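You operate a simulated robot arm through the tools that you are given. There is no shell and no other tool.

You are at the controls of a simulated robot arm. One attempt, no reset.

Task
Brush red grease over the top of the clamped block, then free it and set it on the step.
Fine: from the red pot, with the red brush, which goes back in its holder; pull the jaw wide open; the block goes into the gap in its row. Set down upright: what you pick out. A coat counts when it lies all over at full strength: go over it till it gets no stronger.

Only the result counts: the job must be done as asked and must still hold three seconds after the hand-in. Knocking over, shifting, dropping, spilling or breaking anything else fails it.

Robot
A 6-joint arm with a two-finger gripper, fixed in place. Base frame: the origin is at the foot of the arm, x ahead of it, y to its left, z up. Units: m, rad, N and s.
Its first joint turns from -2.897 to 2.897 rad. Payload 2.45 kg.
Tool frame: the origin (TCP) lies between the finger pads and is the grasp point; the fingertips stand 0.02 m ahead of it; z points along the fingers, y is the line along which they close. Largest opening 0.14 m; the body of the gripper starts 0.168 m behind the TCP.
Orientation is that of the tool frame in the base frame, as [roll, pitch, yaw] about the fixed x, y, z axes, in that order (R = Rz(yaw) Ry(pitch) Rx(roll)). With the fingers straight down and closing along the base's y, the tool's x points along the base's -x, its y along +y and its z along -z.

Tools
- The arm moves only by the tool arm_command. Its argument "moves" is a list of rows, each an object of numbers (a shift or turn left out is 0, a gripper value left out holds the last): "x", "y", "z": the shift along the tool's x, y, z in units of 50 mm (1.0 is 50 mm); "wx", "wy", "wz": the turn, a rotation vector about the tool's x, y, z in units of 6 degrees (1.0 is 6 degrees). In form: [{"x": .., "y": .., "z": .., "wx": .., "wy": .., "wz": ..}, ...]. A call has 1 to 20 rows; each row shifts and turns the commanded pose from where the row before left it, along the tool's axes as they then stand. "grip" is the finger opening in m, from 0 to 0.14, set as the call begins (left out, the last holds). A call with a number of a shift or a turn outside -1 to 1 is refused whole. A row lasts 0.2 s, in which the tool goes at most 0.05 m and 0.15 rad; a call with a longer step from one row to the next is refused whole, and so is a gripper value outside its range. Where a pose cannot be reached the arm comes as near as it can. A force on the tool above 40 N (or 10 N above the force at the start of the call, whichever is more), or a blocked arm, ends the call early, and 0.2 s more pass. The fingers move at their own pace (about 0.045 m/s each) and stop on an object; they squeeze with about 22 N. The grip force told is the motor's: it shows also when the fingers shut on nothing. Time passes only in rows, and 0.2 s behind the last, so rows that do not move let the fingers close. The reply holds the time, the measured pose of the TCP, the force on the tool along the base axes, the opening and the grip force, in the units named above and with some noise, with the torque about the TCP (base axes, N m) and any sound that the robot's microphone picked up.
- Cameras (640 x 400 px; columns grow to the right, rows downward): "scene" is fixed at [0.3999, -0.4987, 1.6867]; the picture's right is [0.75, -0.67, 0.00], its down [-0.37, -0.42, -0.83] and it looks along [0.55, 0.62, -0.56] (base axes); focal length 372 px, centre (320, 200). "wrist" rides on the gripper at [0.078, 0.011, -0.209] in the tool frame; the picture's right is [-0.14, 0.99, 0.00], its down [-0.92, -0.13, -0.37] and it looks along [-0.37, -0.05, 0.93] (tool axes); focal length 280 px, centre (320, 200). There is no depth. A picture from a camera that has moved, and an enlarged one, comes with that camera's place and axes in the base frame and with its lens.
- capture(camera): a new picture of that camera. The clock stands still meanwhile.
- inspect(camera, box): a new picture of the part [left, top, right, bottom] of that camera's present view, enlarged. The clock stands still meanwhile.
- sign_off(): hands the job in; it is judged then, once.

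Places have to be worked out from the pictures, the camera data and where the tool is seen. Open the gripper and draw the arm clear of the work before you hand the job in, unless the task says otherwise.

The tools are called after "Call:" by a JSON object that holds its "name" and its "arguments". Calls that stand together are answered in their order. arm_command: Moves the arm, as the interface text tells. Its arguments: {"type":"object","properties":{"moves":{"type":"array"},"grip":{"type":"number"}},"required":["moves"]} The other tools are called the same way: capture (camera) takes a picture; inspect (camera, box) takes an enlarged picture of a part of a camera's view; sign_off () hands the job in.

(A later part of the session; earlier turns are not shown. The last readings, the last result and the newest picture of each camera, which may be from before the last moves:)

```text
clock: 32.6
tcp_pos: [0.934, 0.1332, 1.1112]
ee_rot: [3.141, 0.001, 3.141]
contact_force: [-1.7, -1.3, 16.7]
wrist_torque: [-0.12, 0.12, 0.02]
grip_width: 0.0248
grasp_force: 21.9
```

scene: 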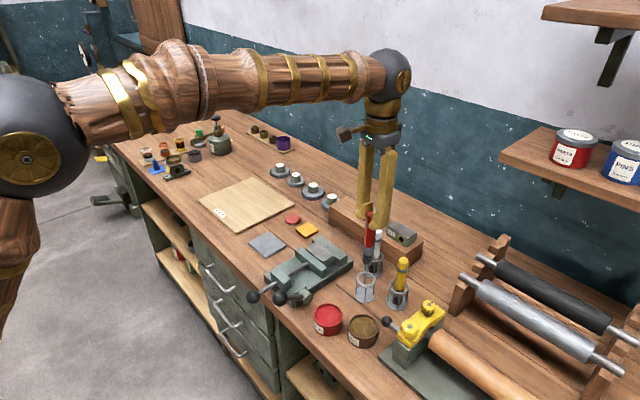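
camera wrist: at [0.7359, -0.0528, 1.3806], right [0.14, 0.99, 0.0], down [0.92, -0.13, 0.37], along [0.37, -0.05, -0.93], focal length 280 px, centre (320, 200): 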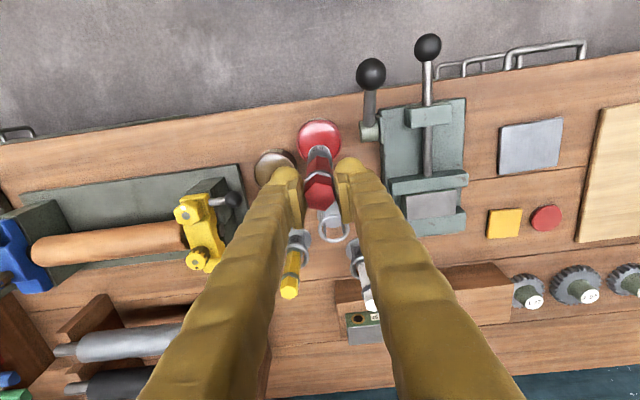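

Contact again (17 N). I ease off a hair and stroke slowly in -y along the middle lane.

Call:
{"name": "arm_command", "arguments": {"moves": [{"z": -0.006}, {"y": -0.16}, {"y": -0.16}, {"y": -0.16}, {"y": 0}]}}

Call:
{"name": "inspect", "arguments": {"camera": "wrist", "box": [240, 100, 400, 220]}}

Call:
{"name": "inspect", "arguments": {"camera": "scene", "box": [280, 190, 360, 270]}}

```text
clock: 33.8
tcp_pos: [0.9333, 0.1092, 1.1086]
ee_rot: [3.141, 0.001, -3.141]
contact_force: [0.1, 0.3, 0.2]
wrist_torque: [0.03, 0.03, 0.03]
grip_width: 0.025
grasp_force: 21.9
```

```text
3.33 times, centred on (320, 160) of wrist
camera zoom: at [0.8553, 0.1199, 1.3189], right [0.14, 0.99, 0.0], down [0.92, -0.13, 0.37], along [0.36, -0.05, -0.93], focal length 935 px, centre (320, 333)
```

zoom: 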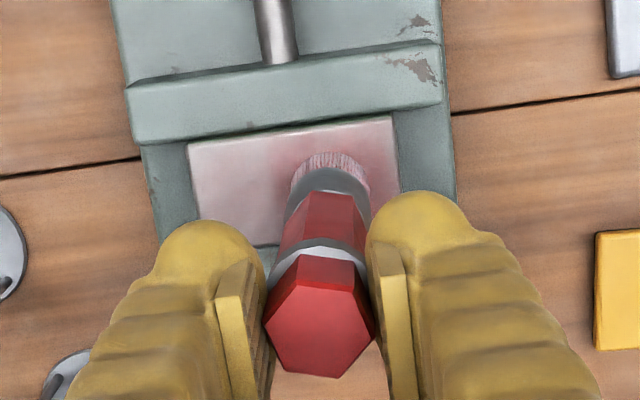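

```text
5.00 times, centred on (320, 230) of scene
camera zoom: at [0.3999, -0.4987, 1.6867], right [0.75, -0.67, 0.0], down [-0.37, -0.42, -0.83], along [0.55, 0.62, -0.56], focal length 1862 px, centre (320, 50)
```

zoom: 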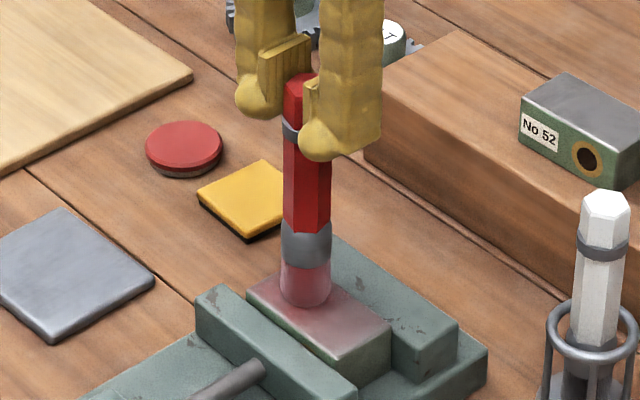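

The brush is nearly straight again. I lift off and look at the coat from above to judge its footprint and strength.

Call:
{"name": "arm_command", "arguments": {"moves": [{"z": -0.4}, {"z": -0.4}, {"x": 0.5, "y": -0.3}, {"x": 0.5, "y": -0.3}, {"z": 0}]}}

Call:
{"name": "capture", "arguments": {"camera": "wrist"}}

Call:
{"name": "inspect", "arguments": {"camera": "scene", "box": [290, 220, 350, 270]}}

```text
clock: 35.0
tcp_pos: [0.8845, 0.0803, 1.1485]
ee_rot: [-3.141, 0.0, -3.141]
contact_force: [0.9, 0.7, -0.5]
wrist_torque: [0.0, 0.0, 0.01]
grip_width: 0.0246
grasp_force: 22.2
```

```text
taken
camera wrist: at [0.8053, 0.0899, 1.3588], right [0.14, 0.99, 0.0], down [0.92, -0.13, 0.37], along [0.37, -0.05, -0.93], focal length 280 px, centre (320, 200)
```

wrist: 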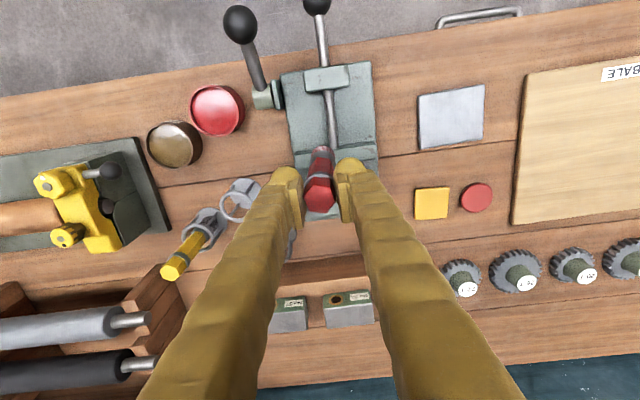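

```text
8.00 times, centred on (320, 245) of scene
camera zoom: at [0.3999, -0.4987, 1.6867], right [0.75, -0.67, 0.0], down [-0.37, -0.42, -0.83], along [0.55, 0.62, -0.56], focal length 2978 px, centre (320, -160)
```

zoom: 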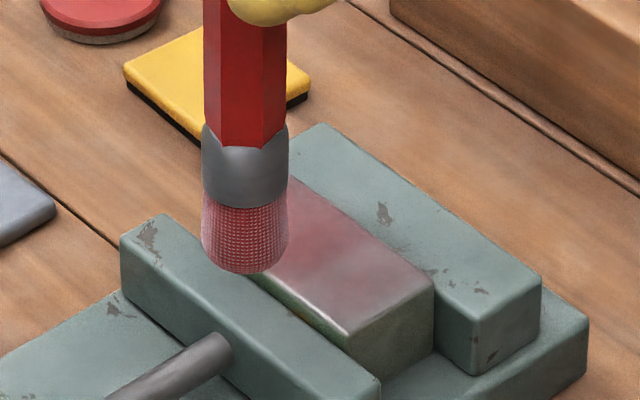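

The film is pink in the middle and fades to bare grey at the -y end. I test how well a plain vertical dab deposits, at the bare -y end near y≈0.075.

Call:
{"name": "arm_command", "arguments": {"moves": [{"x": -0.5, "y": -0.1}, {"x": -0.49, "y": -0.1}, {"z": 0.4}, {"z": 0.36}, {"z": 0.02}, {"z": 0.01}, {"z": 0}]}}

Call:
{"name": "arm_command", "arguments": {"moves": [{"z": 0.01}, {"z": 0.01}, {"z": 0}]}}

```text
clock: 36.6
tcp_pos: [0.9332, 0.0695, 1.1104]
ee_rot: [-3.141, 0.001, 3.141]
contact_force: [-0.1, -0.1, -1.1]
wrist_torque: [0.02, -0.03, -0.01]
grip_width: 0.0249
grasp_force: 21.6
```

```text
clock: 37.4
tcp_pos: [0.9351, 0.0705, 1.1086]
ee_rot: [3.141, 0.0, -3.141]
contact_force: [0.4, -0.1, -1.1]
wrist_torque: [0.0, 0.0, 0.0]
grip_width: 0.0245
grasp_force: 22.1
```

Call:
{"name": "arm_command", "arguments": {"moves": [{"z": 0.01}, {"z": 0}]}}

Call:
{"name": "arm_command", "arguments": {"moves": [{"z": 0.01}, {"z": 0}]}}

```text
clock: 38.0
tcp_pos: [0.9331, 0.071, 1.1088]
ee_rot: [-3.14, 0.001, -3.141]
contact_force: [0.7, -0.3, 0.0]
wrist_torque: [0.01, -0.03, 0.01]
grip_width: 0.0248
grasp_force: 21.9
```

```text
clock: 38.6
tcp_pos: [0.9345, 0.0696, 1.1083]
ee_rot: [-3.141, 0.0, 3.141]
contact_force: [0.0, 0.0, 7.1]
wrist_torque: [0.07, 0.03, 0.03]
grip_width: 0.0245
grasp_force: 22.2
```

Contact (7 N) at commanded z 1.108. I hold there a second with slightly more pressure, then lift clear and look.

Call:
{"name": "arm_command", "arguments": {"moves": [{"z": 0.006}, {"z": 0}, {"z": 0}, {"z": 0}, {"z": 0}]}}

Call:
{"name": "arm_command", "arguments": {"moves": [{"z": -0.4}, {"z": -0.4}, {"y": 0.5}, {"y": 0.5}, {"y": 0.5}, {"z": 0}]}}

Call:
{"name": "inspect", "arguments": {"camera": "scene", "box": [290, 220, 350, 270]}}

Call:
{"name": "inspect", "arguments": {"camera": "wrist", "box": [220, 100, 380, 220]}}

```text
clock: 39.8
tcp_pos: [0.933, 0.0698, 1.1079]
ee_rot: [3.14, 0.0, 3.141]
contact_force: [1.6, 1.4, 18.7]
wrist_torque: [0.01, -0.09, -0.02]
grip_width: 0.0249
grasp_force: 22.4
```

```text
clock: 41.2
tcp_pos: [0.933, 0.1443, 1.1463]
ee_rot: [-3.141, -0.001, -3.139]
contact_force: [0.7, 0.1, -0.2]
wrist_torque: [-0.01, -0.02, 0.0]
grip_width: 0.0246
grasp_force: 21.8
```

```text
8.00 times, centred on (320, 245) of scene
camera zoom: at [0.3999, -0.4987, 1.6867], right [0.75, -0.67, 0.0], down [-0.37, -0.42, -0.83], along [0.55, 0.62, -0.56], focal length 2978 px, centre (320, -160)
```

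zoom: 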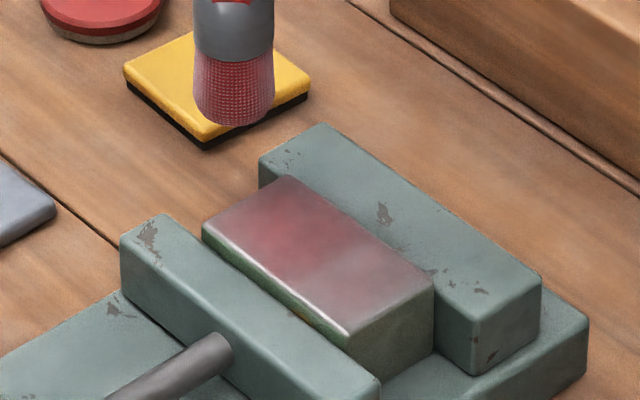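

```text
3.33 times, centred on (300, 160) of wrist
camera zoom: at [0.8546, 0.1543, 1.3563], right [0.14, 0.99, 0.0], down [0.92, -0.13, 0.37], along [0.37, -0.05, -0.93], focal length 935 px, centre (387, 333)
```

zoom: 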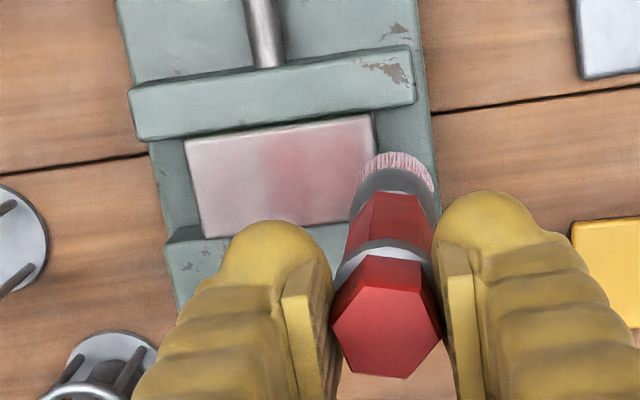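

Strokes deposit clearly (red band at y≈0.10–0.13), a static dab barely does. I test a short stroke along x at the -y half to see if the grip resists drag better that way.

Call:
{"name": "arm_command", "arguments": {"moves": [{"y": -0.5}, {"y": -0.5}, {"y": -0.4, "x": 0.2}, {"z": 0.4}, {"z": 0.38}, {"z": 0.01}, {"z": 0}]}}

Call:
{"name": "arm_command", "arguments": {"moves": [{"z": 0.01}, {"z": 0}]}}

```text
clock: 42.8
tcp_pos: [0.923, 0.0743, 1.1079]
ee_rot: [3.142, 0.002, 3.141]
contact_force: [0.4, 1.5, 14.0]
wrist_torque: [0.1, -0.05, 0.03]
grip_width: 0.0248
grasp_force: 21.7
```

```text
clock: 43.4
tcp_pos: [0.9226, 0.0739, 1.107]
ee_rot: [3.141, 0.001, -3.141]
contact_force: [-0.2, 0.8, 19.9]
wrist_torque: [0.02, -0.05, -0.02]
grip_width: 0.0245
grasp_force: 21.8
```

Contact at 20 N; I ease slightly and stroke +x by 24 mm.

Call:
{"name": "arm_command", "arguments": {"moves": [{"z": -0.012}, {"x": -0.12}, {"x": -0.12}, {"x": -0.12}, {"x": -0.12}, {"x": 0}]}}

Call:
{"name": "inspect", "arguments": {"camera": "wrist", "box": [240, 100, 400, 220]}}

Call:
{"name": "inspect", "arguments": {"camera": "scene", "box": [280, 190, 360, 270]}}

```text
clock: 44.8
tcp_pos: [0.9474, 0.0747, 1.108]
ee_rot: [-3.141, 0.0, -3.141]
contact_force: [-0.3, 0.4, 0.1]
wrist_torque: [0.0, -0.02, 0.02]
grip_width: 0.0248
grasp_force: 22.0
```

```text
3.33 times, centred on (320, 160) of wrist
camera zoom: at [0.8688, 0.0855, 1.319], right [0.14, 0.99, 0.0], down [0.92, -0.13, 0.37], along [0.37, -0.05, -0.93], focal length 935 px, centre (320, 333)
```

zoom: 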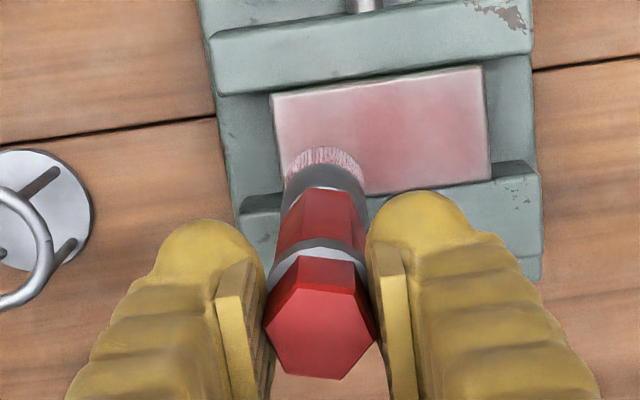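

```text
5.00 times, centred on (320, 230) of scene
camera zoom: at [0.3999, -0.4987, 1.6867], right [0.75, -0.67, 0.0], down [-0.37, -0.42, -0.83], along [0.55, 0.62, -0.56], focal length 1862 px, centre (320, 50)
```

zoom: 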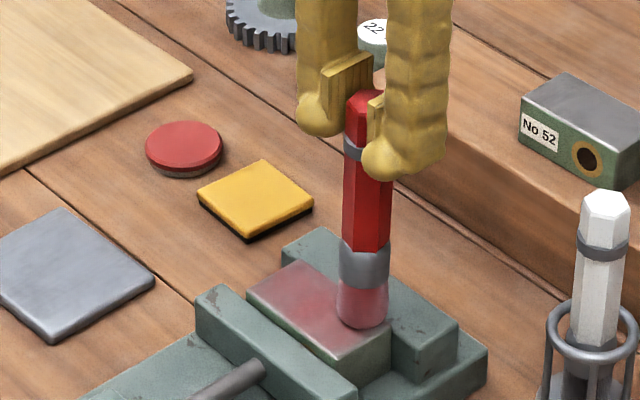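

Along x the handle hardly leans. So I lift, turn the tool 90° (fingers then close along x) so that long strokes along y are resisted the stiff way.

Call:
{"name": "arm_command", "arguments": {"moves": [{"z": -0.4}, {"z": -0.2}, {"wz": 1}, {"wz": 1}, {"wz": 1}, {"wz": 1}, {"wz": 1}, {"wz": 1}, {"wz": 1}, {"wz": 1}, {"wz": 1}, {"wz": 1}, {"wz": 1}, {"wz": 1}, {"wz": 1}, {"wz": 1}, {"wz": 1}, {"z": 0}]}}

Call:
{"name": "capture", "arguments": {"camera": "wrist"}}

Call:
{"name": "inspect", "arguments": {"camera": "scene", "box": [270, 170, 370, 270]}}

```text
clock: 48.6
tcp_pos: [0.9478, 0.0765, 1.1396]
ee_rot: [3.14, -0.001, 1.571]
contact_force: [0.2, -0.2, -0.9]
wrist_torque: [0.04, 0.0, -0.02]
grip_width: 0.0247
grasp_force: 21.7
```

```text
taken
camera wrist: at [0.9582, 0.1528, 1.3487], right [0.99, -0.14, 0.0], down [-0.13, -0.92, 0.37], along [-0.05, -0.37, -0.93], focal length 280 px, centre (320, 200)
```

wrist: 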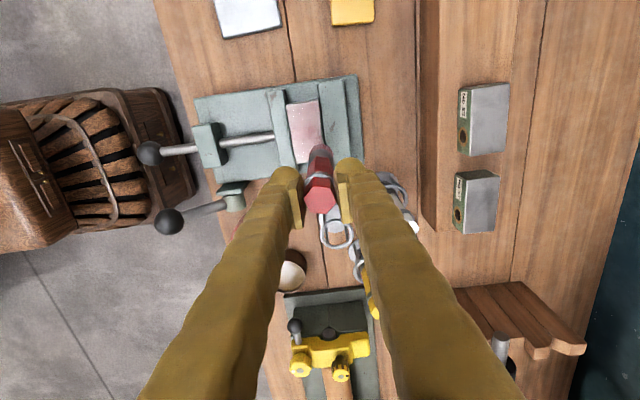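

```text
4.00 times, centred on (320, 220) of scene
camera zoom: at [0.3999, -0.4987, 1.6867], right [0.75, -0.67, 0.0], down [-0.37, -0.42, -0.83], along [0.55, 0.62, -0.56], focal length 1489 px, centre (320, 120)
```

zoom: 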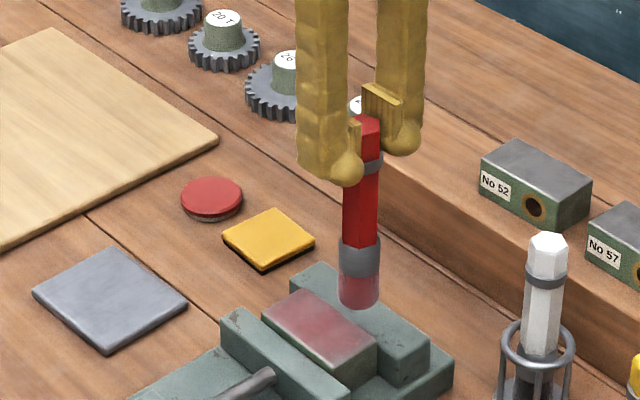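

The tool is turned and the brush hangs nearly plumb. I zoom on the block top in the wrist view to gauge the coat.

Call:
{"name": "inspect", "arguments": {"camera": "wrist", "box": [260, 80, 380, 220]}}

```text
2.86 times, centred on (320, 150) of wrist
camera zoom: at [0.9582, 0.1528, 1.3487], right [0.99, -0.14, 0.0], down [-0.13, -0.92, 0.37], along [-0.05, -0.37, -0.93], focal length 801 px, centre (320, 343)
```

zoom: 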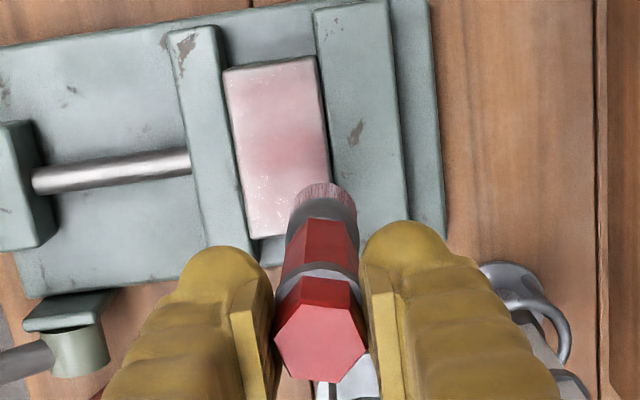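

Coat is pale overall, strongest mid-block. I position at the -y end of the middle lane (x≈0.932, y≈0.066) and lower to contact.

Call:
{"name": "arm_command", "arguments": {"moves": [{"y": -0.32, "x": -0.21}, {"z": 0.3}, {"z": 0.27}, {"z": 0}]}}

Call:
{"name": "arm_command", "arguments": {"moves": [{"z": 0.01}, {"z": 0.01}, {"z": 0}]}}

```text
clock: 49.6
tcp_pos: [0.9307, 0.0639, 1.1103]
ee_rot: [3.141, -0.001, 1.57]
contact_force: [0.4, 0.2, -1.2]
wrist_torque: [0.02, 0.0, 0.03]
grip_width: 0.0248
grasp_force: 21.8
```

```text
clock: 50.4
tcp_pos: [0.9317, 0.0642, 1.1087]
ee_rot: [-3.141, -0.001, 1.572]
contact_force: [0.1, -0.3, -1.4]
wrist_torque: [0.0, 0.02, 0.02]
grip_width: 0.0249
grasp_force: 22.0
```

Call:
{"name": "arm_command", "arguments": {"moves": [{"z": 0.01}, {"z": 0}]}}

Call:
{"name": "arm_command", "arguments": {"moves": [{"z": 0.01}, {"z": 0}]}}

```text
clock: 51.0
tcp_pos: [0.9304, 0.0628, 1.1085]
ee_rot: [3.14, 0.001, 1.571]
contact_force: [0.0, 0.0, -0.7]
wrist_torque: [0.0, 0.01, -0.03]
grip_width: 0.0249
grasp_force: 21.9
```

```text
clock: 51.6
tcp_pos: [0.9302, 0.0644, 1.1086]
ee_rot: [3.141, 0.0, 1.572]
contact_force: [0.2, 0.4, 0.5]
wrist_torque: [0.04, 0.02, 0.04]
grip_width: 0.0249
grasp_force: 22.2
```

Just touching at commanded 1.1078. I add 0.5 mm and stroke slowly along +y over the full length.

Call:
{"name": "arm_command", "arguments": {"moves": [{"z": 0.01}, {"x": 0.16}, {"x": 0.16}, {"x": 0.16}, {"x": 0.16}, {"x": 0}]}}

Call:
{"name": "arm_command", "arguments": {"moves": [{"x": 0.16}, {"x": 0.16}, {"x": 0.16}, {"x": 0.16}, {"x": 0.16}, {"x": 0}]}}

Call:
{"name": "inspect", "arguments": {"camera": "wrist", "box": [260, 80, 380, 220]}}

Call:
{"name": "inspect", "arguments": {"camera": "scene", "box": [270, 170, 370, 270]}}

```text
clock: 53.0
tcp_pos: [0.9306, 0.0971, 1.1068]
ee_rot: [-3.141, 0.0, 1.57]
contact_force: [0.5, -0.7, 7.6]
wrist_torque: [-0.13, -0.02, 0.02]
grip_width: 0.0249
grasp_force: 21.4
```

```text
clock: 54.4
tcp_pos: [0.932, 0.1358, 1.1081]
ee_rot: [3.141, 0.0, 1.572]
contact_force: [0.4, -1.4, 3.2]
wrist_torque: [-0.19, 0.0, 0.03]
grip_width: 0.0248
grasp_force: 21.7
```

```text
2.86 times, centred on (320, 150) of wrist
camera zoom: at [0.9414, 0.2141, 1.3175], right [0.99, -0.14, 0.0], down [-0.13, -0.92, 0.37], along [-0.05, -0.37, -0.93], focal length 801 px, centre (320, 343)
```

zoom: 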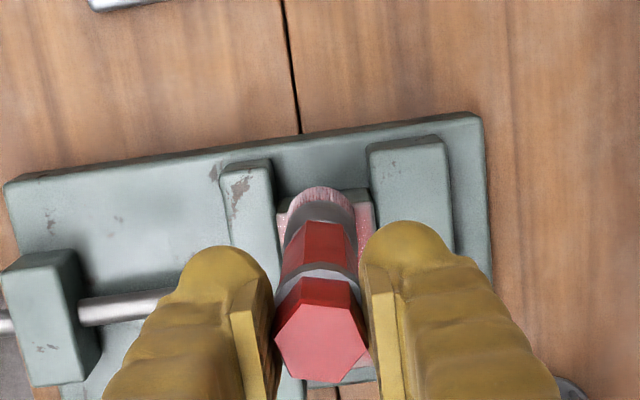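

```text
4.00 times, centred on (320, 220) of scene
camera zoom: at [0.3999, -0.4987, 1.6867], right [0.75, -0.67, 0.0], down [-0.37, -0.42, -0.83], along [0.55, 0.62, -0.56], focal length 1489 px, centre (320, 120)
```

zoom: 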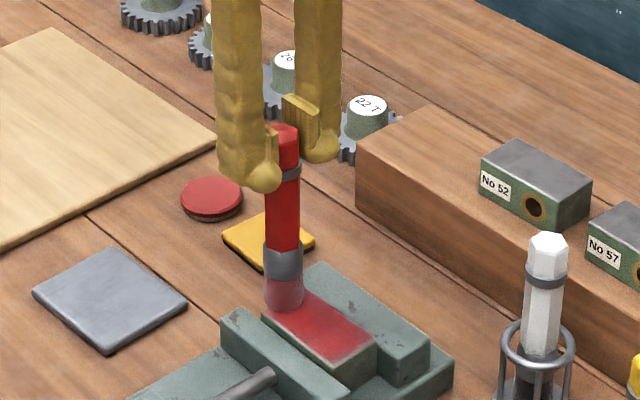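

Contact stayed at 3–8 N, no lean, and the stroke left a much stronger red. I continue in the same way: shift to the +x lane and stroke back toward -y.

Call:
{"name": "arm_command", "arguments": {"moves": [{"y": 0.12}, {"y": 0.12}, {"x": -0.16}, {"x": -0.16}, {"x": -0.16}, {"x": -0.16}, {"x": 0}]}}

Call:
{"name": "arm_command", "arguments": {"moves": [{"x": -0.16}, {"x": -0.16}, {"x": -0.16}, {"x": -0.16}, {"x": -0.16}, {"x": 0}]}}

Call:
{"name": "inspect", "arguments": {"camera": "wrist", "box": [260, 80, 380, 220]}}

Call:
{"name": "inspect", "arguments": {"camera": "scene", "box": [270, 170, 370, 270]}}

```text
clock: 56.0
tcp_pos: [0.9442, 0.1054, 1.1079]
ee_rot: [3.141, -0.001, 1.572]
contact_force: [-0.1, 0.0, -1.4]
wrist_torque: [-0.01, -0.01, -0.02]
grip_width: 0.0249
grasp_force: 21.8
```

```text
clock: 57.4
tcp_pos: [0.9431, 0.0647, 1.1082]
ee_rot: [3.141, 0.001, 1.571]
contact_force: [-0.7, 0.0, 0.0]
wrist_torque: [0.02, -0.04, -0.01]
grip_width: 0.0248
grasp_force: 21.5
```

```text
2.86 times, centred on (320, 150) of wrist
camera zoom: at [0.9546, 0.1423, 1.3177], right [0.99, -0.14, 0.0], down [-0.13, -0.92, 0.37], along [-0.05, -0.37, -0.93], focal length 801 px, centre (320, 343)
```

zoom: 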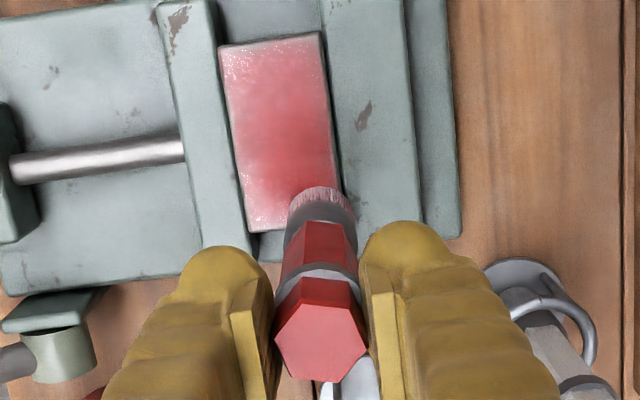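

```text
4.00 times, centred on (320, 220) of scene
camera zoom: at [0.3999, -0.4987, 1.6867], right [0.75, -0.67, 0.0], down [-0.37, -0.42, -0.83], along [0.55, 0.62, -0.56], focal length 1489 px, centre (320, 120)
```

zoom: 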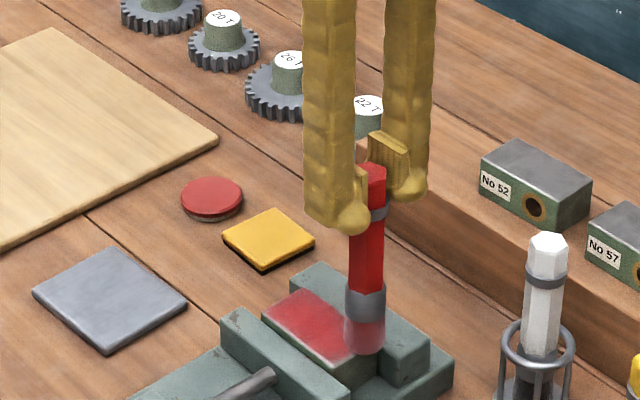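

The return stroke ran without contact force (brush has crept up a fraction). I lower half a millimetre at a time to regain contact here.

Call:
{"name": "arm_command", "arguments": {"moves": [{"z": 0.01}, {"z": 0}]}}

Call:
{"name": "arm_command", "arguments": {"moves": [{"z": 0.01}, {"z": 0}]}}

```text
clock: 58.0
tcp_pos: [0.9433, 0.0649, 1.1067]
ee_rot: [-3.141, -0.001, 1.571]
contact_force: [0.5, 0.1, 3.4]
wrist_torque: [-0.01, 0.01, -0.02]
grip_width: 0.0249
grasp_force: 21.4
```

```text
clock: 58.6
tcp_pos: [0.9434, 0.0642, 1.1077]
ee_rot: [3.14, 0.002, 1.571]
contact_force: [0.6, 3.4, 17.0]
wrist_torque: [0.39, -0.05, -0.05]
grip_width: 0.0249
grasp_force: 22.2
```

17 N; I ease 0.2 mm and stroke +y along the +x lane.

Call:
{"name": "arm_command", "arguments": {"moves": [{"z": -0.004}, {"x": 0.16}, {"x": 0.16}, {"x": 0.16}, {"x": 0.16}, {"x": 0}]}}

Call:
{"name": "arm_command", "arguments": {"moves": [{"x": 0.16}, {"x": 0.16}, {"x": 0.16}, {"x": 0.16}, {"x": 0.16}, {"x": 0}]}}

Call:
{"name": "inspect", "arguments": {"camera": "scene", "box": [270, 170, 370, 270]}}

```text
clock: 60.0
tcp_pos: [0.9417, 0.0971, 1.1077]
ee_rot: [-3.14, 0.0, 1.571]
contact_force: [0.3, -0.1, 0.1]
wrist_torque: [-0.03, -0.03, 0.0]
grip_width: 0.0246
grasp_force: 21.8
```

```text
clock: 61.4
tcp_pos: [0.9441, 0.1376, 1.1062]
ee_rot: [3.141, -0.001, 1.57]
contact_force: [0.4, 0.6, 0.3]
wrist_torque: [0.02, 0.0, 0.0]
grip_width: 0.0247
grasp_force: 22.1
```

```text
4.00 times, centred on (320, 220) of scene
camera zoom: at [0.3999, -0.4987, 1.6867], right [0.75, -0.67, 0.0], down [-0.37, -0.42, -0.83], along [0.55, 0.62, -0.56], focal length 1489 px, centre (320, 120)
```

zoom: 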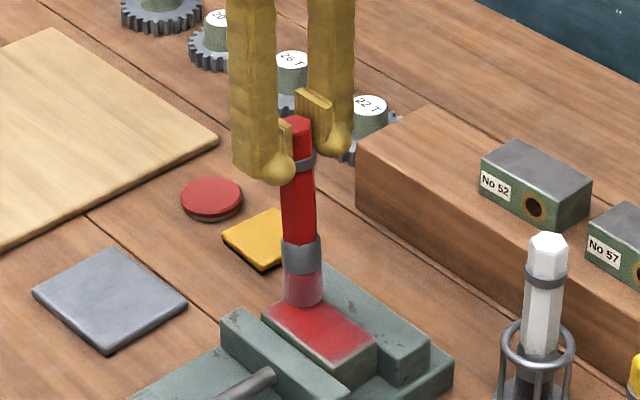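

The brush has leaned slightly again and lost pressure. I lower a touch and stroke back toward -y, which also straightens it.

Call:
{"name": "arm_command", "arguments": {"moves": [{"z": 0.01}, {"z": 0}]}}

Call:
{"name": "arm_command", "arguments": {"moves": [{"z": 0.01}, {"z": 0}]}}

```text
clock: 62.0
tcp_pos: [0.9428, 0.1371, 1.1057]
ee_rot: [-3.141, 0.001, 1.571]
contact_force: [-0.2, -0.4, -0.9]
wrist_torque: [0.05, 0.04, 0.01]
grip_width: 0.0244
grasp_force: 22.1
```

```text
clock: 62.6
tcp_pos: [0.9455, 0.1365, 1.1053]
ee_rot: [3.141, 0.0, 1.57]
contact_force: [0.0, 0.8, 2.9]
wrist_torque: [0.13, 0.0, 0.03]
grip_width: 0.025
grasp_force: 21.9
```

Light contact (3 N) at commanded 1.1055. Stroke toward -y.

Call:
{"name": "arm_command", "arguments": {"moves": [{"x": -0.16}, {"x": -0.16}, {"x": -0.16}, {"x": -0.16}, {"x": 0}]}}

Call:
{"name": "arm_command", "arguments": {"moves": [{"x": -0.16}, {"x": -0.16}, {"x": -0.16}, {"x": -0.16}, {"x": -0.16}, {"x": 0}]}}

Call:
{"name": "inspect", "arguments": {"camera": "scene", "box": [270, 170, 370, 270]}}

Call:
{"name": "inspect", "arguments": {"camera": "wrist", "box": [260, 80, 380, 220]}}

```text
clock: 63.8
tcp_pos: [0.9443, 0.1038, 1.1057]
ee_rot: [-3.14, 0.001, 1.571]
contact_force: [0.2, 0.1, 2.5]
wrist_torque: [0.09, 0.0, 0.03]
grip_width: 0.0248
grasp_force: 21.9
```

```text
clock: 65.2
tcp_pos: [0.9433, 0.0643, 1.1062]
ee_rot: [3.141, 0.001, 1.571]
contact_force: [0.1, 0.1, 0.2]
wrist_torque: [0.0, 0.04, 0.0]
grip_width: 0.0247
grasp_force: 22.1
```

```text
4.00 times, centred on (320, 220) of scene
camera zoom: at [0.3999, -0.4987, 1.6867], right [0.75, -0.67, 0.0], down [-0.37, -0.42, -0.83], along [0.55, 0.62, -0.56], focal length 1489 px, centre (320, 120)
```

zoom: 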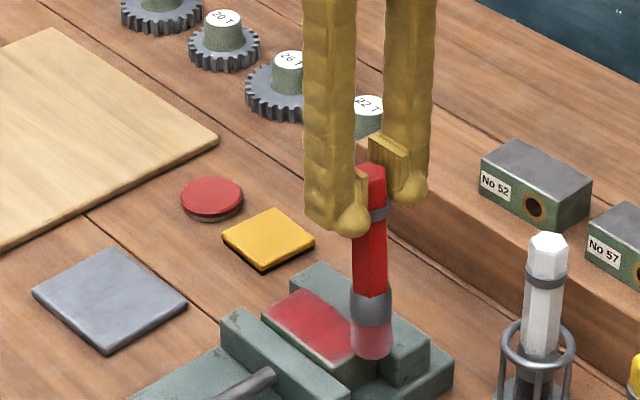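

```text
2.86 times, centred on (320, 150) of wrist
camera zoom: at [0.9543, 0.1417, 1.316], right [0.99, -0.14, 0.0], down [-0.13, -0.92, 0.37], along [-0.05, -0.37, -0.93], focal length 801 px, centre (320, 343)
```

zoom: 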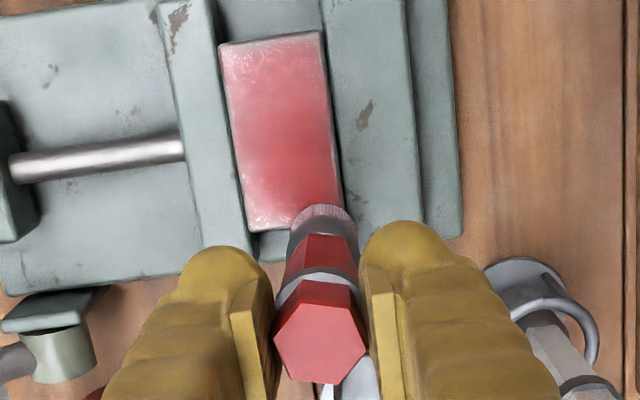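

The tip now leans toward -y by ~9 mm, so it ran past the -y end. I lift, go back to mid-block, press a bit harder and drag -y a short way to straighten the brush in the grip.

Call:
{"name": "arm_command", "arguments": {"moves": [{"z": -0.2}, {"x": 0.5, "y": -0.1}, {"x": 0.5, "y": -0.1}, {"x": 0.3}, {"z": 0.19}, {"z": 0}]}}

Call:
{"name": "arm_command", "arguments": {"moves": [{"z": 0.014}, {"z": 0}]}}

Call:
{"name": "arm_command", "arguments": {"moves": [{"z": 0.012}, {"z": 0}]}}

```text
clock: 66.6
tcp_pos: [0.9335, 0.1288, 1.1067]
ee_rot: [-3.141, 0.0, 1.572]
contact_force: [0.2, 1.0, -0.4]
wrist_torque: [0.02, 0.03, -0.01]
grip_width: 0.0249
grasp_force: 22.4
```

```text
clock: 67.2
tcp_pos: [0.9332, 0.1295, 1.1051]
ee_rot: [3.142, 0.0, 1.57]
contact_force: [-0.7, -0.8, 5.6]
wrist_torque: [0.01, -0.02, 0.01]
grip_width: 0.0248
grasp_force: 22.1
```

```text
clock: 67.8
tcp_pos: [0.9339, 0.1288, 1.1053]
ee_rot: [3.14, 0.001, 1.571]
contact_force: [-0.2, 0.5, 16.4]
wrist_torque: [0.17, -0.04, -0.04]
grip_width: 0.0248
grasp_force: 21.8
```

16 N now. A short drag of 16 mm toward -y, then a look at the lean.

Call:
{"name": "arm_command", "arguments": {"moves": [{"x": -0.1}, {"x": -0.1}, {"x": -0.1}, {"x": 0}]}}

Call:
{"name": "inspect", "arguments": {"camera": "wrist", "box": [260, 80, 380, 220]}}

```text
clock: 68.8
tcp_pos: [0.9328, 0.1141, 1.1052]
ee_rot: [-3.141, -0.001, 1.571]
contact_force: [0.5, 0.1, -0.4]
wrist_torque: [0.03, 0.0, 0.01]
grip_width: 0.0249
grasp_force: 21.9
```

```text
2.86 times, centred on (320, 150) of wrist
camera zoom: at [0.9434, 0.1914, 1.3148], right [0.99, -0.14, 0.0], down [-0.13, -0.92, 0.37], along [-0.05, -0.37, -0.93], focal length 801 px, centre (320, 343)
```

zoom: 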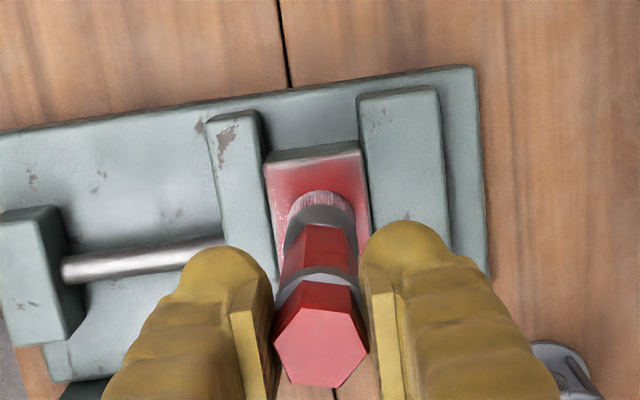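

Lean is now only ~3 mm. I lift and carry the brush back to the red pot for a fresh load, looking at the coat on the way.

Call:
{"name": "arm_command", "arguments": {"moves": [{"z": -0.4}, {"z": -0.7}, {"x": -0.704, "y": -0.492}, {"x": -0.704, "y": -0.492}, {"x": -0.704, "y": -0.492}, {"x": -0.704, "y": -0.492}, {"x": -0.704, "y": -0.492}, {"z": 0}]}}

Call:
{"name": "inspect", "arguments": {"camera": "scene", "box": [280, 215, 360, 275]}}

Call:
{"name": "inspect", "arguments": {"camera": "scene", "box": [280, 230, 400, 350]}}

Call:
{"name": "capture", "arguments": {"camera": "wrist"}}

```text
clock: 70.6
tcp_pos: [0.8109, -0.0621, 1.16]
ee_rot: [-3.14, 0.001, 1.572]
contact_force: [-0.1, -0.1, -0.4]
wrist_torque: [-0.01, 0.0, 0.0]
grip_width: 0.0244
grasp_force: 22.3
```

```text
6.67 times, centred on (320, 245) of scene
camera zoom: at [0.3999, -0.4987, 1.6867], right [0.75, -0.67, 0.0], down [-0.37, -0.42, -0.83], along [0.55, 0.62, -0.56], focal length 2482 px, centre (320, -100)
```

zoom: 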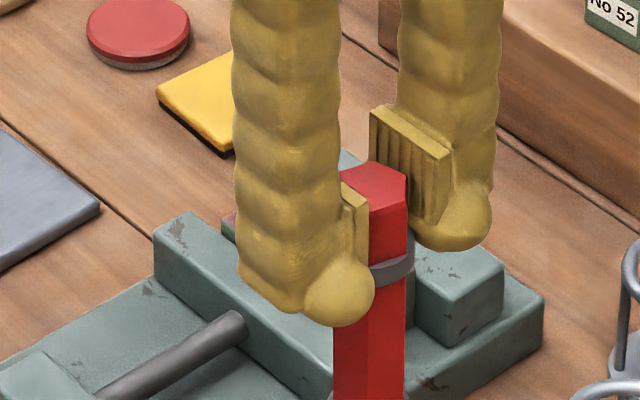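

```text
3.33 times, centred on (340, 290) of scene
camera zoom: at [0.3999, -0.4987, 1.6867], right [0.75, -0.67, 0.0], down [-0.37, -0.42, -0.83], along [0.55, 0.62, -0.56], focal length 1241 px, centre (253, -100)
```

zoom: 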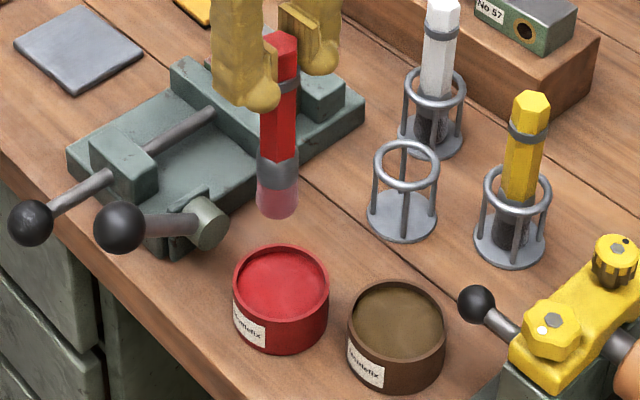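

```text
taken
camera wrist: at [0.8216, 0.0163, 1.3702], right [0.99, -0.14, 0.0], down [-0.13, -0.92, 0.37], along [-0.05, -0.37, -0.93], focal length 280 px, centre (320, 200)
```

wrist: 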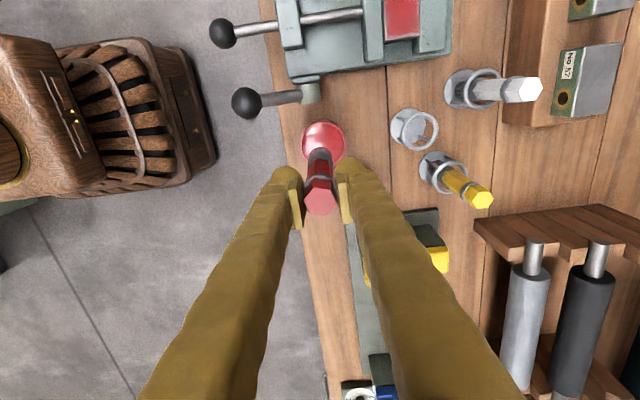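

The brush is over the pot and upright; pads grip the top of the handle above the collar. I lower to just above the expected contact.

Call:
{"name": "arm_command", "arguments": {"moves": [{"z": 0.4}, {"z": 0.4}, {"z": 0.4}, {"z": 0.4}, {"z": 0}]}}

Call:
{"name": "inspect", "arguments": {"camera": "scene", "box": [280, 250, 400, 350]}}

Call:
{"name": "arm_command", "arguments": {"moves": [{"z": 0.02}, {"z": 0.02}, {"z": 0.02}, {"z": 0}]}}

```text
clock: 71.8
tcp_pos: [0.811, -0.0623, 1.081]
ee_rot: [3.141, -0.002, 1.57]
contact_force: [0.4, 0.4, -0.2]
wrist_torque: [-0.03, 0.0, 0.0]
grip_width: 0.025
grasp_force: 22.4
```

```text
4.00 times, centred on (340, 300) of scene
camera zoom: at [0.3999, -0.4987, 1.6867], right [0.75, -0.67, 0.0], down [-0.37, -0.42, -0.83], along [0.55, 0.62, -0.56], focal length 1489 px, centre (240, -200)
```

zoom: 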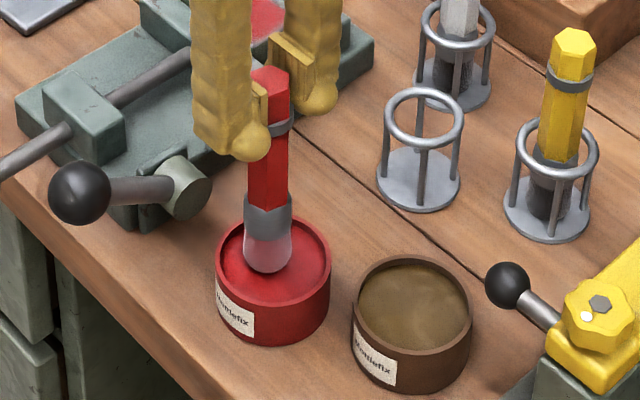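

```text
clock: 72.8
tcp_pos: [0.8119, -0.062, 1.0759]
ee_rot: [3.141, 0.0, 1.571]
contact_force: [0.3, -0.4, -0.2]
wrist_torque: [0.03, -0.02, -0.03]
grip_width: 0.0245
grasp_force: 22.0
```

The bristles look pale now, so the load was nearly spent. I continue down by half millimetres to contact.

Call:
{"name": "arm_command", "arguments": {"moves": [{"z": 0.02}, {"z": 0.01}, {"z": 0}]}}

Call:
{"name": "arm_command", "arguments": {"moves": [{"z": 0.01}, {"z": 0.01}, {"z": 0}]}}

```text
clock: 73.6
tcp_pos: [0.8116, -0.0615, 1.0755]
ee_rot: [3.142, -0.001, 1.571]
contact_force: [-0.2, 1.0, 0.0]
wrist_torque: [-0.01, 0.0, 0.02]
grip_width: 0.0247
grasp_force: 22.4
```

```text
clock: 74.4
tcp_pos: [0.8112, -0.0604, 1.0749]
ee_rot: [3.141, -0.001, 1.57]
contact_force: [0.7, 0.9, -0.9]
wrist_torque: [0.01, 0.0, 0.01]
grip_width: 0.0248
grasp_force: 21.8
```

Call:
{"name": "arm_command", "arguments": {"moves": [{"z": 0.01}, {"z": 0}]}}

Call:
{"name": "arm_command", "arguments": {"moves": [{"z": 0.01}, {"z": 0}]}}

Call:
{"name": "inspect", "arguments": {"camera": "scene", "box": [310, 270, 360, 320]}}

```text
clock: 75.0
tcp_pos: [0.8108, -0.0609, 1.074]
ee_rot: [-3.14, -0.001, 1.57]
contact_force: [0.7, 0.0, 5.1]
wrist_torque: [0.07, -0.05, 0.0]
grip_width: 0.0248
grasp_force: 22.4
```

```text
clock: 75.6
tcp_pos: [0.8106, -0.0622, 1.0741]
ee_rot: [3.139, 0.001, 1.569]
contact_force: [0.0, 0.6, 14.6]
wrist_torque: [-0.07, -0.03, 0.01]
grip_width: 0.0249
grasp_force: 21.9
```

```text
8.00 times, centred on (335, 295) of scene
camera zoom: at [0.3999, -0.4987, 1.6867], right [0.75, -0.67, 0.0], down [-0.37, -0.42, -0.83], along [0.55, 0.62, -0.56], focal length 2978 px, centre (200, -560)
```

zoom: 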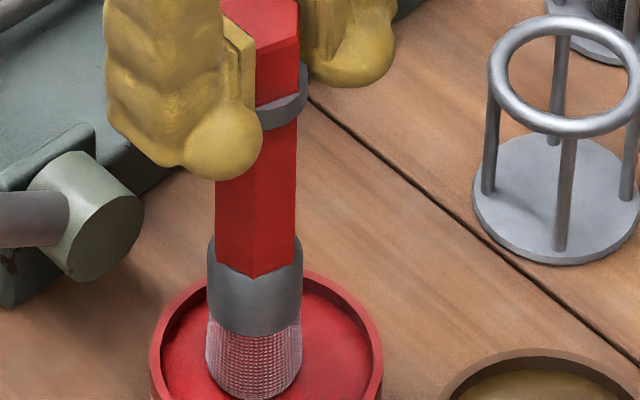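

14.6 N contact. I hold here for a couple of seconds and check whether the bristles take up more red.

Call:
{"name": "arm_command", "arguments": {"moves": [{"z": 0}, {"z": 0}, {"z": 0}, {"z": 0}, {"z": 0}, {"z": 0}, {"z": 0}, {"z": 0}, {"z": 0}, {"z": 0}]}}

Call:
{"name": "inspect", "arguments": {"camera": "scene", "box": [310, 270, 360, 320]}}

```text
clock: 77.8
tcp_pos: [0.811, -0.0625, 1.0727]
ee_rot: [3.14, 0.0, 1.569]
contact_force: [-0.6, 0.1, 20.0]
wrist_torque: [-0.02, 0.01, 0.0]
grip_width: 0.0248
grasp_force: 22.0
```

```text
8.00 times, centred on (335, 295) of scene
camera zoom: at [0.3999, -0.4987, 1.6867], right [0.75, -0.67, 0.0], down [-0.37, -0.42, -0.83], along [0.55, 0.62, -0.56], focal length 2978 px, centre (200, -560)
```

zoom: 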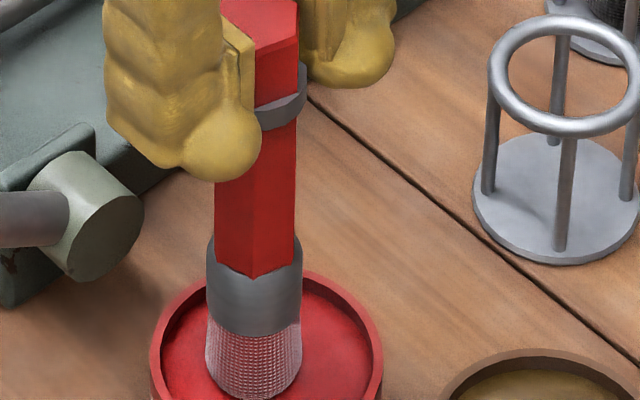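

Looks as in the first dip. I lift out and check the bristles' tint.

Call:
{"name": "arm_command", "arguments": {"moves": [{"z": -0.2}, {"z": -0.4}, {"z": -0.4}, {"z": -0.4}, {"z": -0.3}, {"z": 0}]}}

Call:
{"name": "inspect", "arguments": {"camera": "scene", "box": [310, 240, 370, 310]}}

Call:
{"name": "inspect", "arguments": {"camera": "wrist", "box": [270, 0, 470, 220]}}

```text
clock: 79.2
tcp_pos: [0.8098, -0.0616, 1.1589]
ee_rot: [3.142, 0.001, 1.57]
contact_force: [-0.2, 0.6, -0.6]
wrist_torque: [0.01, 0.02, -0.01]
grip_width: 0.0249
grasp_force: 21.6
```

```text
5.71 times, centred on (340, 275) of scene
camera zoom: at [0.3999, -0.4987, 1.6867], right [0.75, -0.67, 0.0], down [-0.37, -0.42, -0.83], along [0.55, 0.62, -0.56], focal length 2128 px, centre (206, -229)
```

zoom: 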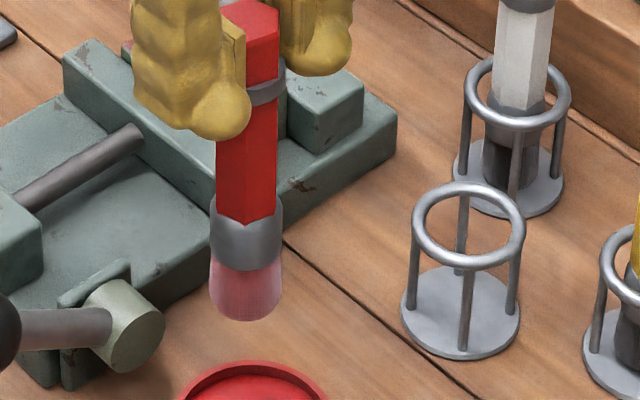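

```text
1.82 times, centred on (370, 110) of wrist
camera zoom: at [0.821, 0.0163, 1.3686], right [0.99, -0.14, 0.0], down [-0.13, -0.92, 0.37], along [-0.05, -0.37, -0.93], focal length 510 px, centre (229, 364)
```

zoom: 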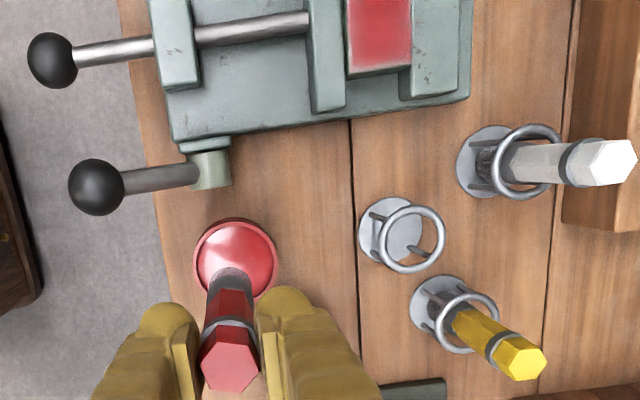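

Bristles are pink again and the coat on the block looks solidly red with paler edges. I go back to the block's (-x,-y) corner lane and approach contact.

Call:
{"name": "arm_command", "arguments": {"moves": [{"x": 0.655, "y": 0.55}, {"x": 0.655, "y": 0.55}, {"x": 0.655, "y": 0.55}, {"x": 0.655, "y": 0.55}, {"z": 0.4}, {"z": 0.4}, {"z": 0.25}, {"z": 0}]}}

Call:
{"name": "arm_command", "arguments": {"moves": [{"z": 0.02}, {"z": 0.01}, {"z": 0}]}}

Call:
{"name": "arm_command", "arguments": {"moves": [{"z": 0.01}, {"z": 0}]}}

```text
clock: 81.0
tcp_pos: [0.9205, 0.0688, 1.1057]
ee_rot: [3.142, 0.0, 1.572]
contact_force: [-0.4, -0.8, -0.5]
wrist_torque: [-0.02, -0.02, 0.0]
grip_width: 0.0249
grasp_force: 22.4
```

```text
clock: 81.8
tcp_pos: [0.9193, 0.07, 1.1045]
ee_rot: [3.141, 0.001, 1.57]
contact_force: [0.2, 0.4, -0.9]
wrist_torque: [0.0, -0.01, 0.03]
grip_width: 0.0248
grasp_force: 21.7
```

```text
clock: 82.4
tcp_pos: [0.9216, 0.0683, 1.1034]
ee_rot: [3.14, 0.002, 1.571]
contact_force: [-0.3, -0.5, -1.0]
wrist_torque: [-0.01, 0.02, 0.01]
grip_width: 0.0247
grasp_force: 22.3
```

Call:
{"name": "arm_command", "arguments": {"moves": [{"z": 0.01}, {"z": 0}]}}

Call:
{"name": "arm_command", "arguments": {"moves": [{"z": 0.01}, {"z": 0}]}}

```text
clock: 83.0
tcp_pos: [0.9216, 0.07, 1.1034]
ee_rot: [3.141, -0.001, 1.572]
contact_force: [-0.2, 0.2, 2.0]
wrist_torque: [0.12, -0.02, 0.03]
grip_width: 0.0249
grasp_force: 22.3
```

```text
clock: 83.6
tcp_pos: [0.9205, 0.0687, 1.1042]
ee_rot: [3.14, 0.0, 1.57]
contact_force: [-0.2, 1.7, 13.4]
wrist_torque: [0.23, -0.02, -0.05]
grip_width: 0.0248
grasp_force: 21.8
```

13 N; ease 0.25 mm and stroke +y along the -x lane.

Call:
{"name": "arm_command", "arguments": {"moves": [{"z": -0.005}, {"x": 0.16}, {"x": 0.16}, {"x": 0.16}, {"x": 0.16}, {"x": 0}]}}

Call:
{"name": "arm_command", "arguments": {"moves": [{"x": 0.16}, {"x": 0.16}, {"x": 0.16}, {"x": 0.16}, {"x": 0.06}, {"x": 0}]}}

Call:
{"name": "inspect", "arguments": {"camera": "wrist", "box": [260, 80, 380, 220]}}

```text
clock: 85.0
tcp_pos: [0.9205, 0.1005, 1.1032]
ee_rot: [-3.142, 0.0, 1.569]
contact_force: [-0.8, -2.1, 14.2]
wrist_torque: [-0.26, -0.01, 0.01]
grip_width: 0.0246
grasp_force: 22.4
```

```text
clock: 86.4
tcp_pos: [0.9203, 0.1363, 1.1037]
ee_rot: [3.141, 0.0, 1.571]
contact_force: [-0.6, -1.8, 8.3]
wrist_torque: [-0.24, 0.03, 0.01]
grip_width: 0.0247
grasp_force: 21.7
```

```text
2.86 times, centred on (320, 150) of wrist
camera zoom: at [0.9309, 0.2143, 1.3131], right [0.99, -0.14, 0.0], down [-0.13, -0.92, 0.37], along [-0.05, -0.37, -0.93], focal length 801 px, centre (320, 343)
```

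zoom: 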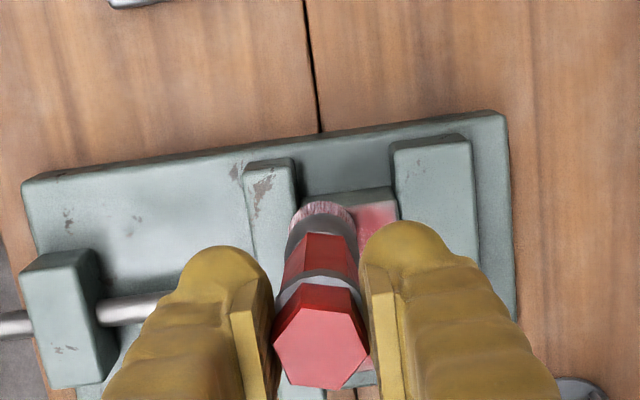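

Good pressure through the stroke, tip trailing ~7 mm. I extend 8 mm further to cover the +y end, step to the middle lane and stroke back.

Call:
{"name": "arm_command", "arguments": {"moves": [{"x": 0.08}, {"x": 0.08}, {"y": 0.11}, {"y": 0.11}, {"x": -0.16}, {"x": -0.16}, {"x": -0.16}, {"x": 0}]}}

Call:
{"name": "arm_command", "arguments": {"moves": [{"x": -0.16}, {"x": -0.16}, {"x": -0.16}, {"x": -0.16}, {"x": -0.16}, {"x": -0.16}, {"x": 0}]}}

Call:
{"name": "inspect", "arguments": {"camera": "wrist", "box": [260, 80, 380, 220]}}

Call:
{"name": "inspect", "arguments": {"camera": "scene", "box": [270, 170, 370, 270]}}

```text
clock: 88.2
tcp_pos: [0.9328, 0.1198, 1.1044]
ee_rot: [3.142, 0.0, 1.57]
contact_force: [1.7, 0.4, 2.1]
wrist_torque: [0.03, -0.05, 0.02]
grip_width: 0.025
grasp_force: 21.3
```

```text
clock: 89.8
tcp_pos: [0.9311, 0.0725, 1.1035]
ee_rot: [3.14, 0.0, 1.571]
contact_force: [0.1, -0.4, -0.3]
wrist_torque: [-0.01, 0.01, 0.01]
grip_width: 0.0248
grasp_force: 21.6
```

```text
2.86 times, centred on (320, 150) of wrist
camera zoom: at [0.9422, 0.1502, 1.3135], right [0.99, -0.14, 0.0], down [-0.13, -0.92, 0.37], along [-0.05, -0.37, -0.93], focal length 801 px, centre (320, 343)
```

zoom: 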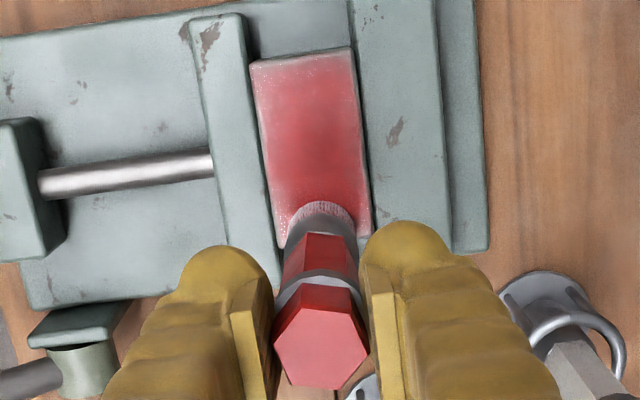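

```text
4.00 times, centred on (320, 220) of scene
camera zoom: at [0.3999, -0.4987, 1.6867], right [0.75, -0.67, 0.0], down [-0.37, -0.42, -0.83], along [0.55, 0.62, -0.56], focal length 1489 px, centre (320, 120)
```

zoom: 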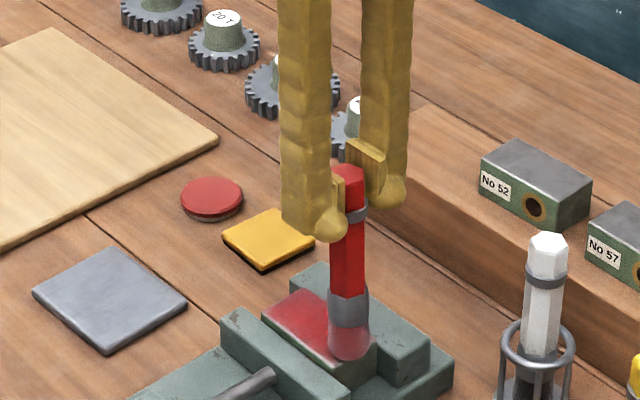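

The coat's centre is deep red; edges lighter. I regain contact here at the -y end and stroke +y along the middle-to-+x lane.

Call:
{"name": "arm_command", "arguments": {"moves": [{"y": 0.2}, {"z": 0.014}, {"z": 0}]}}

Call:
{"name": "arm_command", "arguments": {"moves": [{"z": 0.01}, {"z": 0}]}}

```text
clock: 90.6
tcp_pos: [0.9415, 0.0714, 1.1034]
ee_rot: [-3.141, -0.001, 1.57]
contact_force: [-0.5, 0.1, 4.9]
wrist_torque: [0.08, -0.01, 0.0]
grip_width: 0.0249
grasp_force: 22.0
```

```text
clock: 91.2
tcp_pos: [0.9411, 0.0721, 1.1018]
ee_rot: [3.14, 0.001, 1.57]
contact_force: [1.1, 0.9, 18.1]
wrist_torque: [0.32, -0.02, -0.01]
grip_width: 0.025
grasp_force: 22.0
```

18 N; a short -y drag to cover the end and straighten, then the +y stroke with slightly eased pressure.

Call:
{"name": "arm_command", "arguments": {"moves": [{"x": -0.1}, {"z": -0.004}, {"x": 0.14}, {"x": 0.16}, {"x": 0.16}, {"x": 0.16}, {"x": 0}]}}

Call:
{"name": "arm_command", "arguments": {"moves": [{"x": 0.16}, {"x": 0.16}, {"x": 0.16}, {"x": 0.16}, {"x": 0.16}, {"x": 0}]}}

Call:
{"name": "inspect", "arguments": {"camera": "wrist", "box": [260, 80, 380, 220]}}

Call:
{"name": "inspect", "arguments": {"camera": "scene", "box": [270, 170, 370, 270]}}

```text
clock: 92.8
tcp_pos: [0.9411, 0.0988, 1.1023]
ee_rot: [3.141, 0.0, 1.57]
contact_force: [-0.2, -0.2, -1.2]
wrist_torque: [0.01, 0.01, -0.01]
grip_width: 0.0249
grasp_force: 21.8
```

```text
clock: 94.2
tcp_pos: [0.9415, 0.1376, 1.1023]
ee_rot: [-3.141, 0.001, 1.57]
contact_force: [0.9, 0.6, -0.3]
wrist_torque: [0.01, 0.0, 0.0]
grip_width: 0.0249
grasp_force: 21.9
```

```text
2.86 times, centred on (320, 150) of wrist
camera zoom: at [0.9518, 0.2159, 1.3121], right [0.99, -0.14, 0.0], down [-0.13, -0.92, 0.37], along [-0.05, -0.37, -0.93], focal length 801 px, centre (320, 343)
```

zoom: 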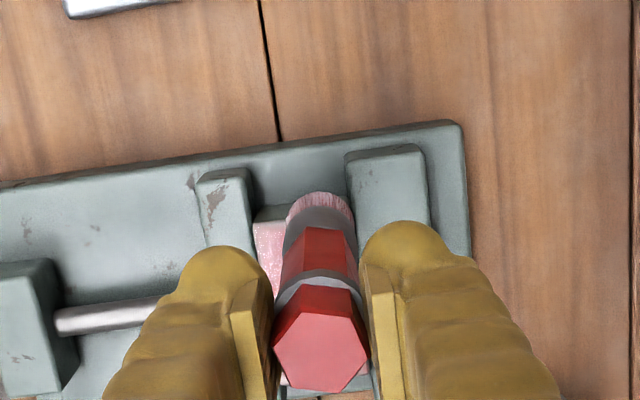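

```text
4.00 times, centred on (320, 220) of scene
camera zoom: at [0.3999, -0.4987, 1.6867], right [0.75, -0.67, 0.0], down [-0.37, -0.42, -0.83], along [0.55, 0.62, -0.56], focal length 1489 px, centre (320, 120)
```

zoom: 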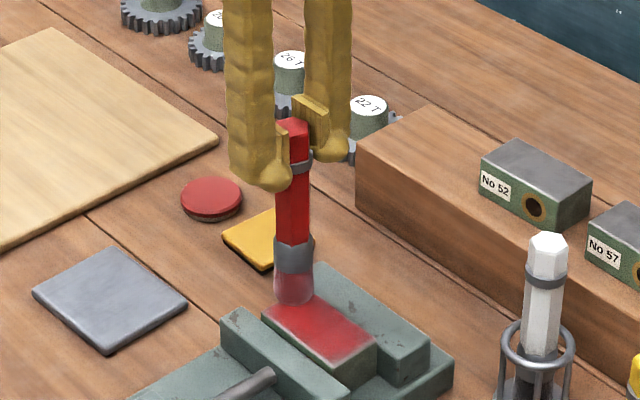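

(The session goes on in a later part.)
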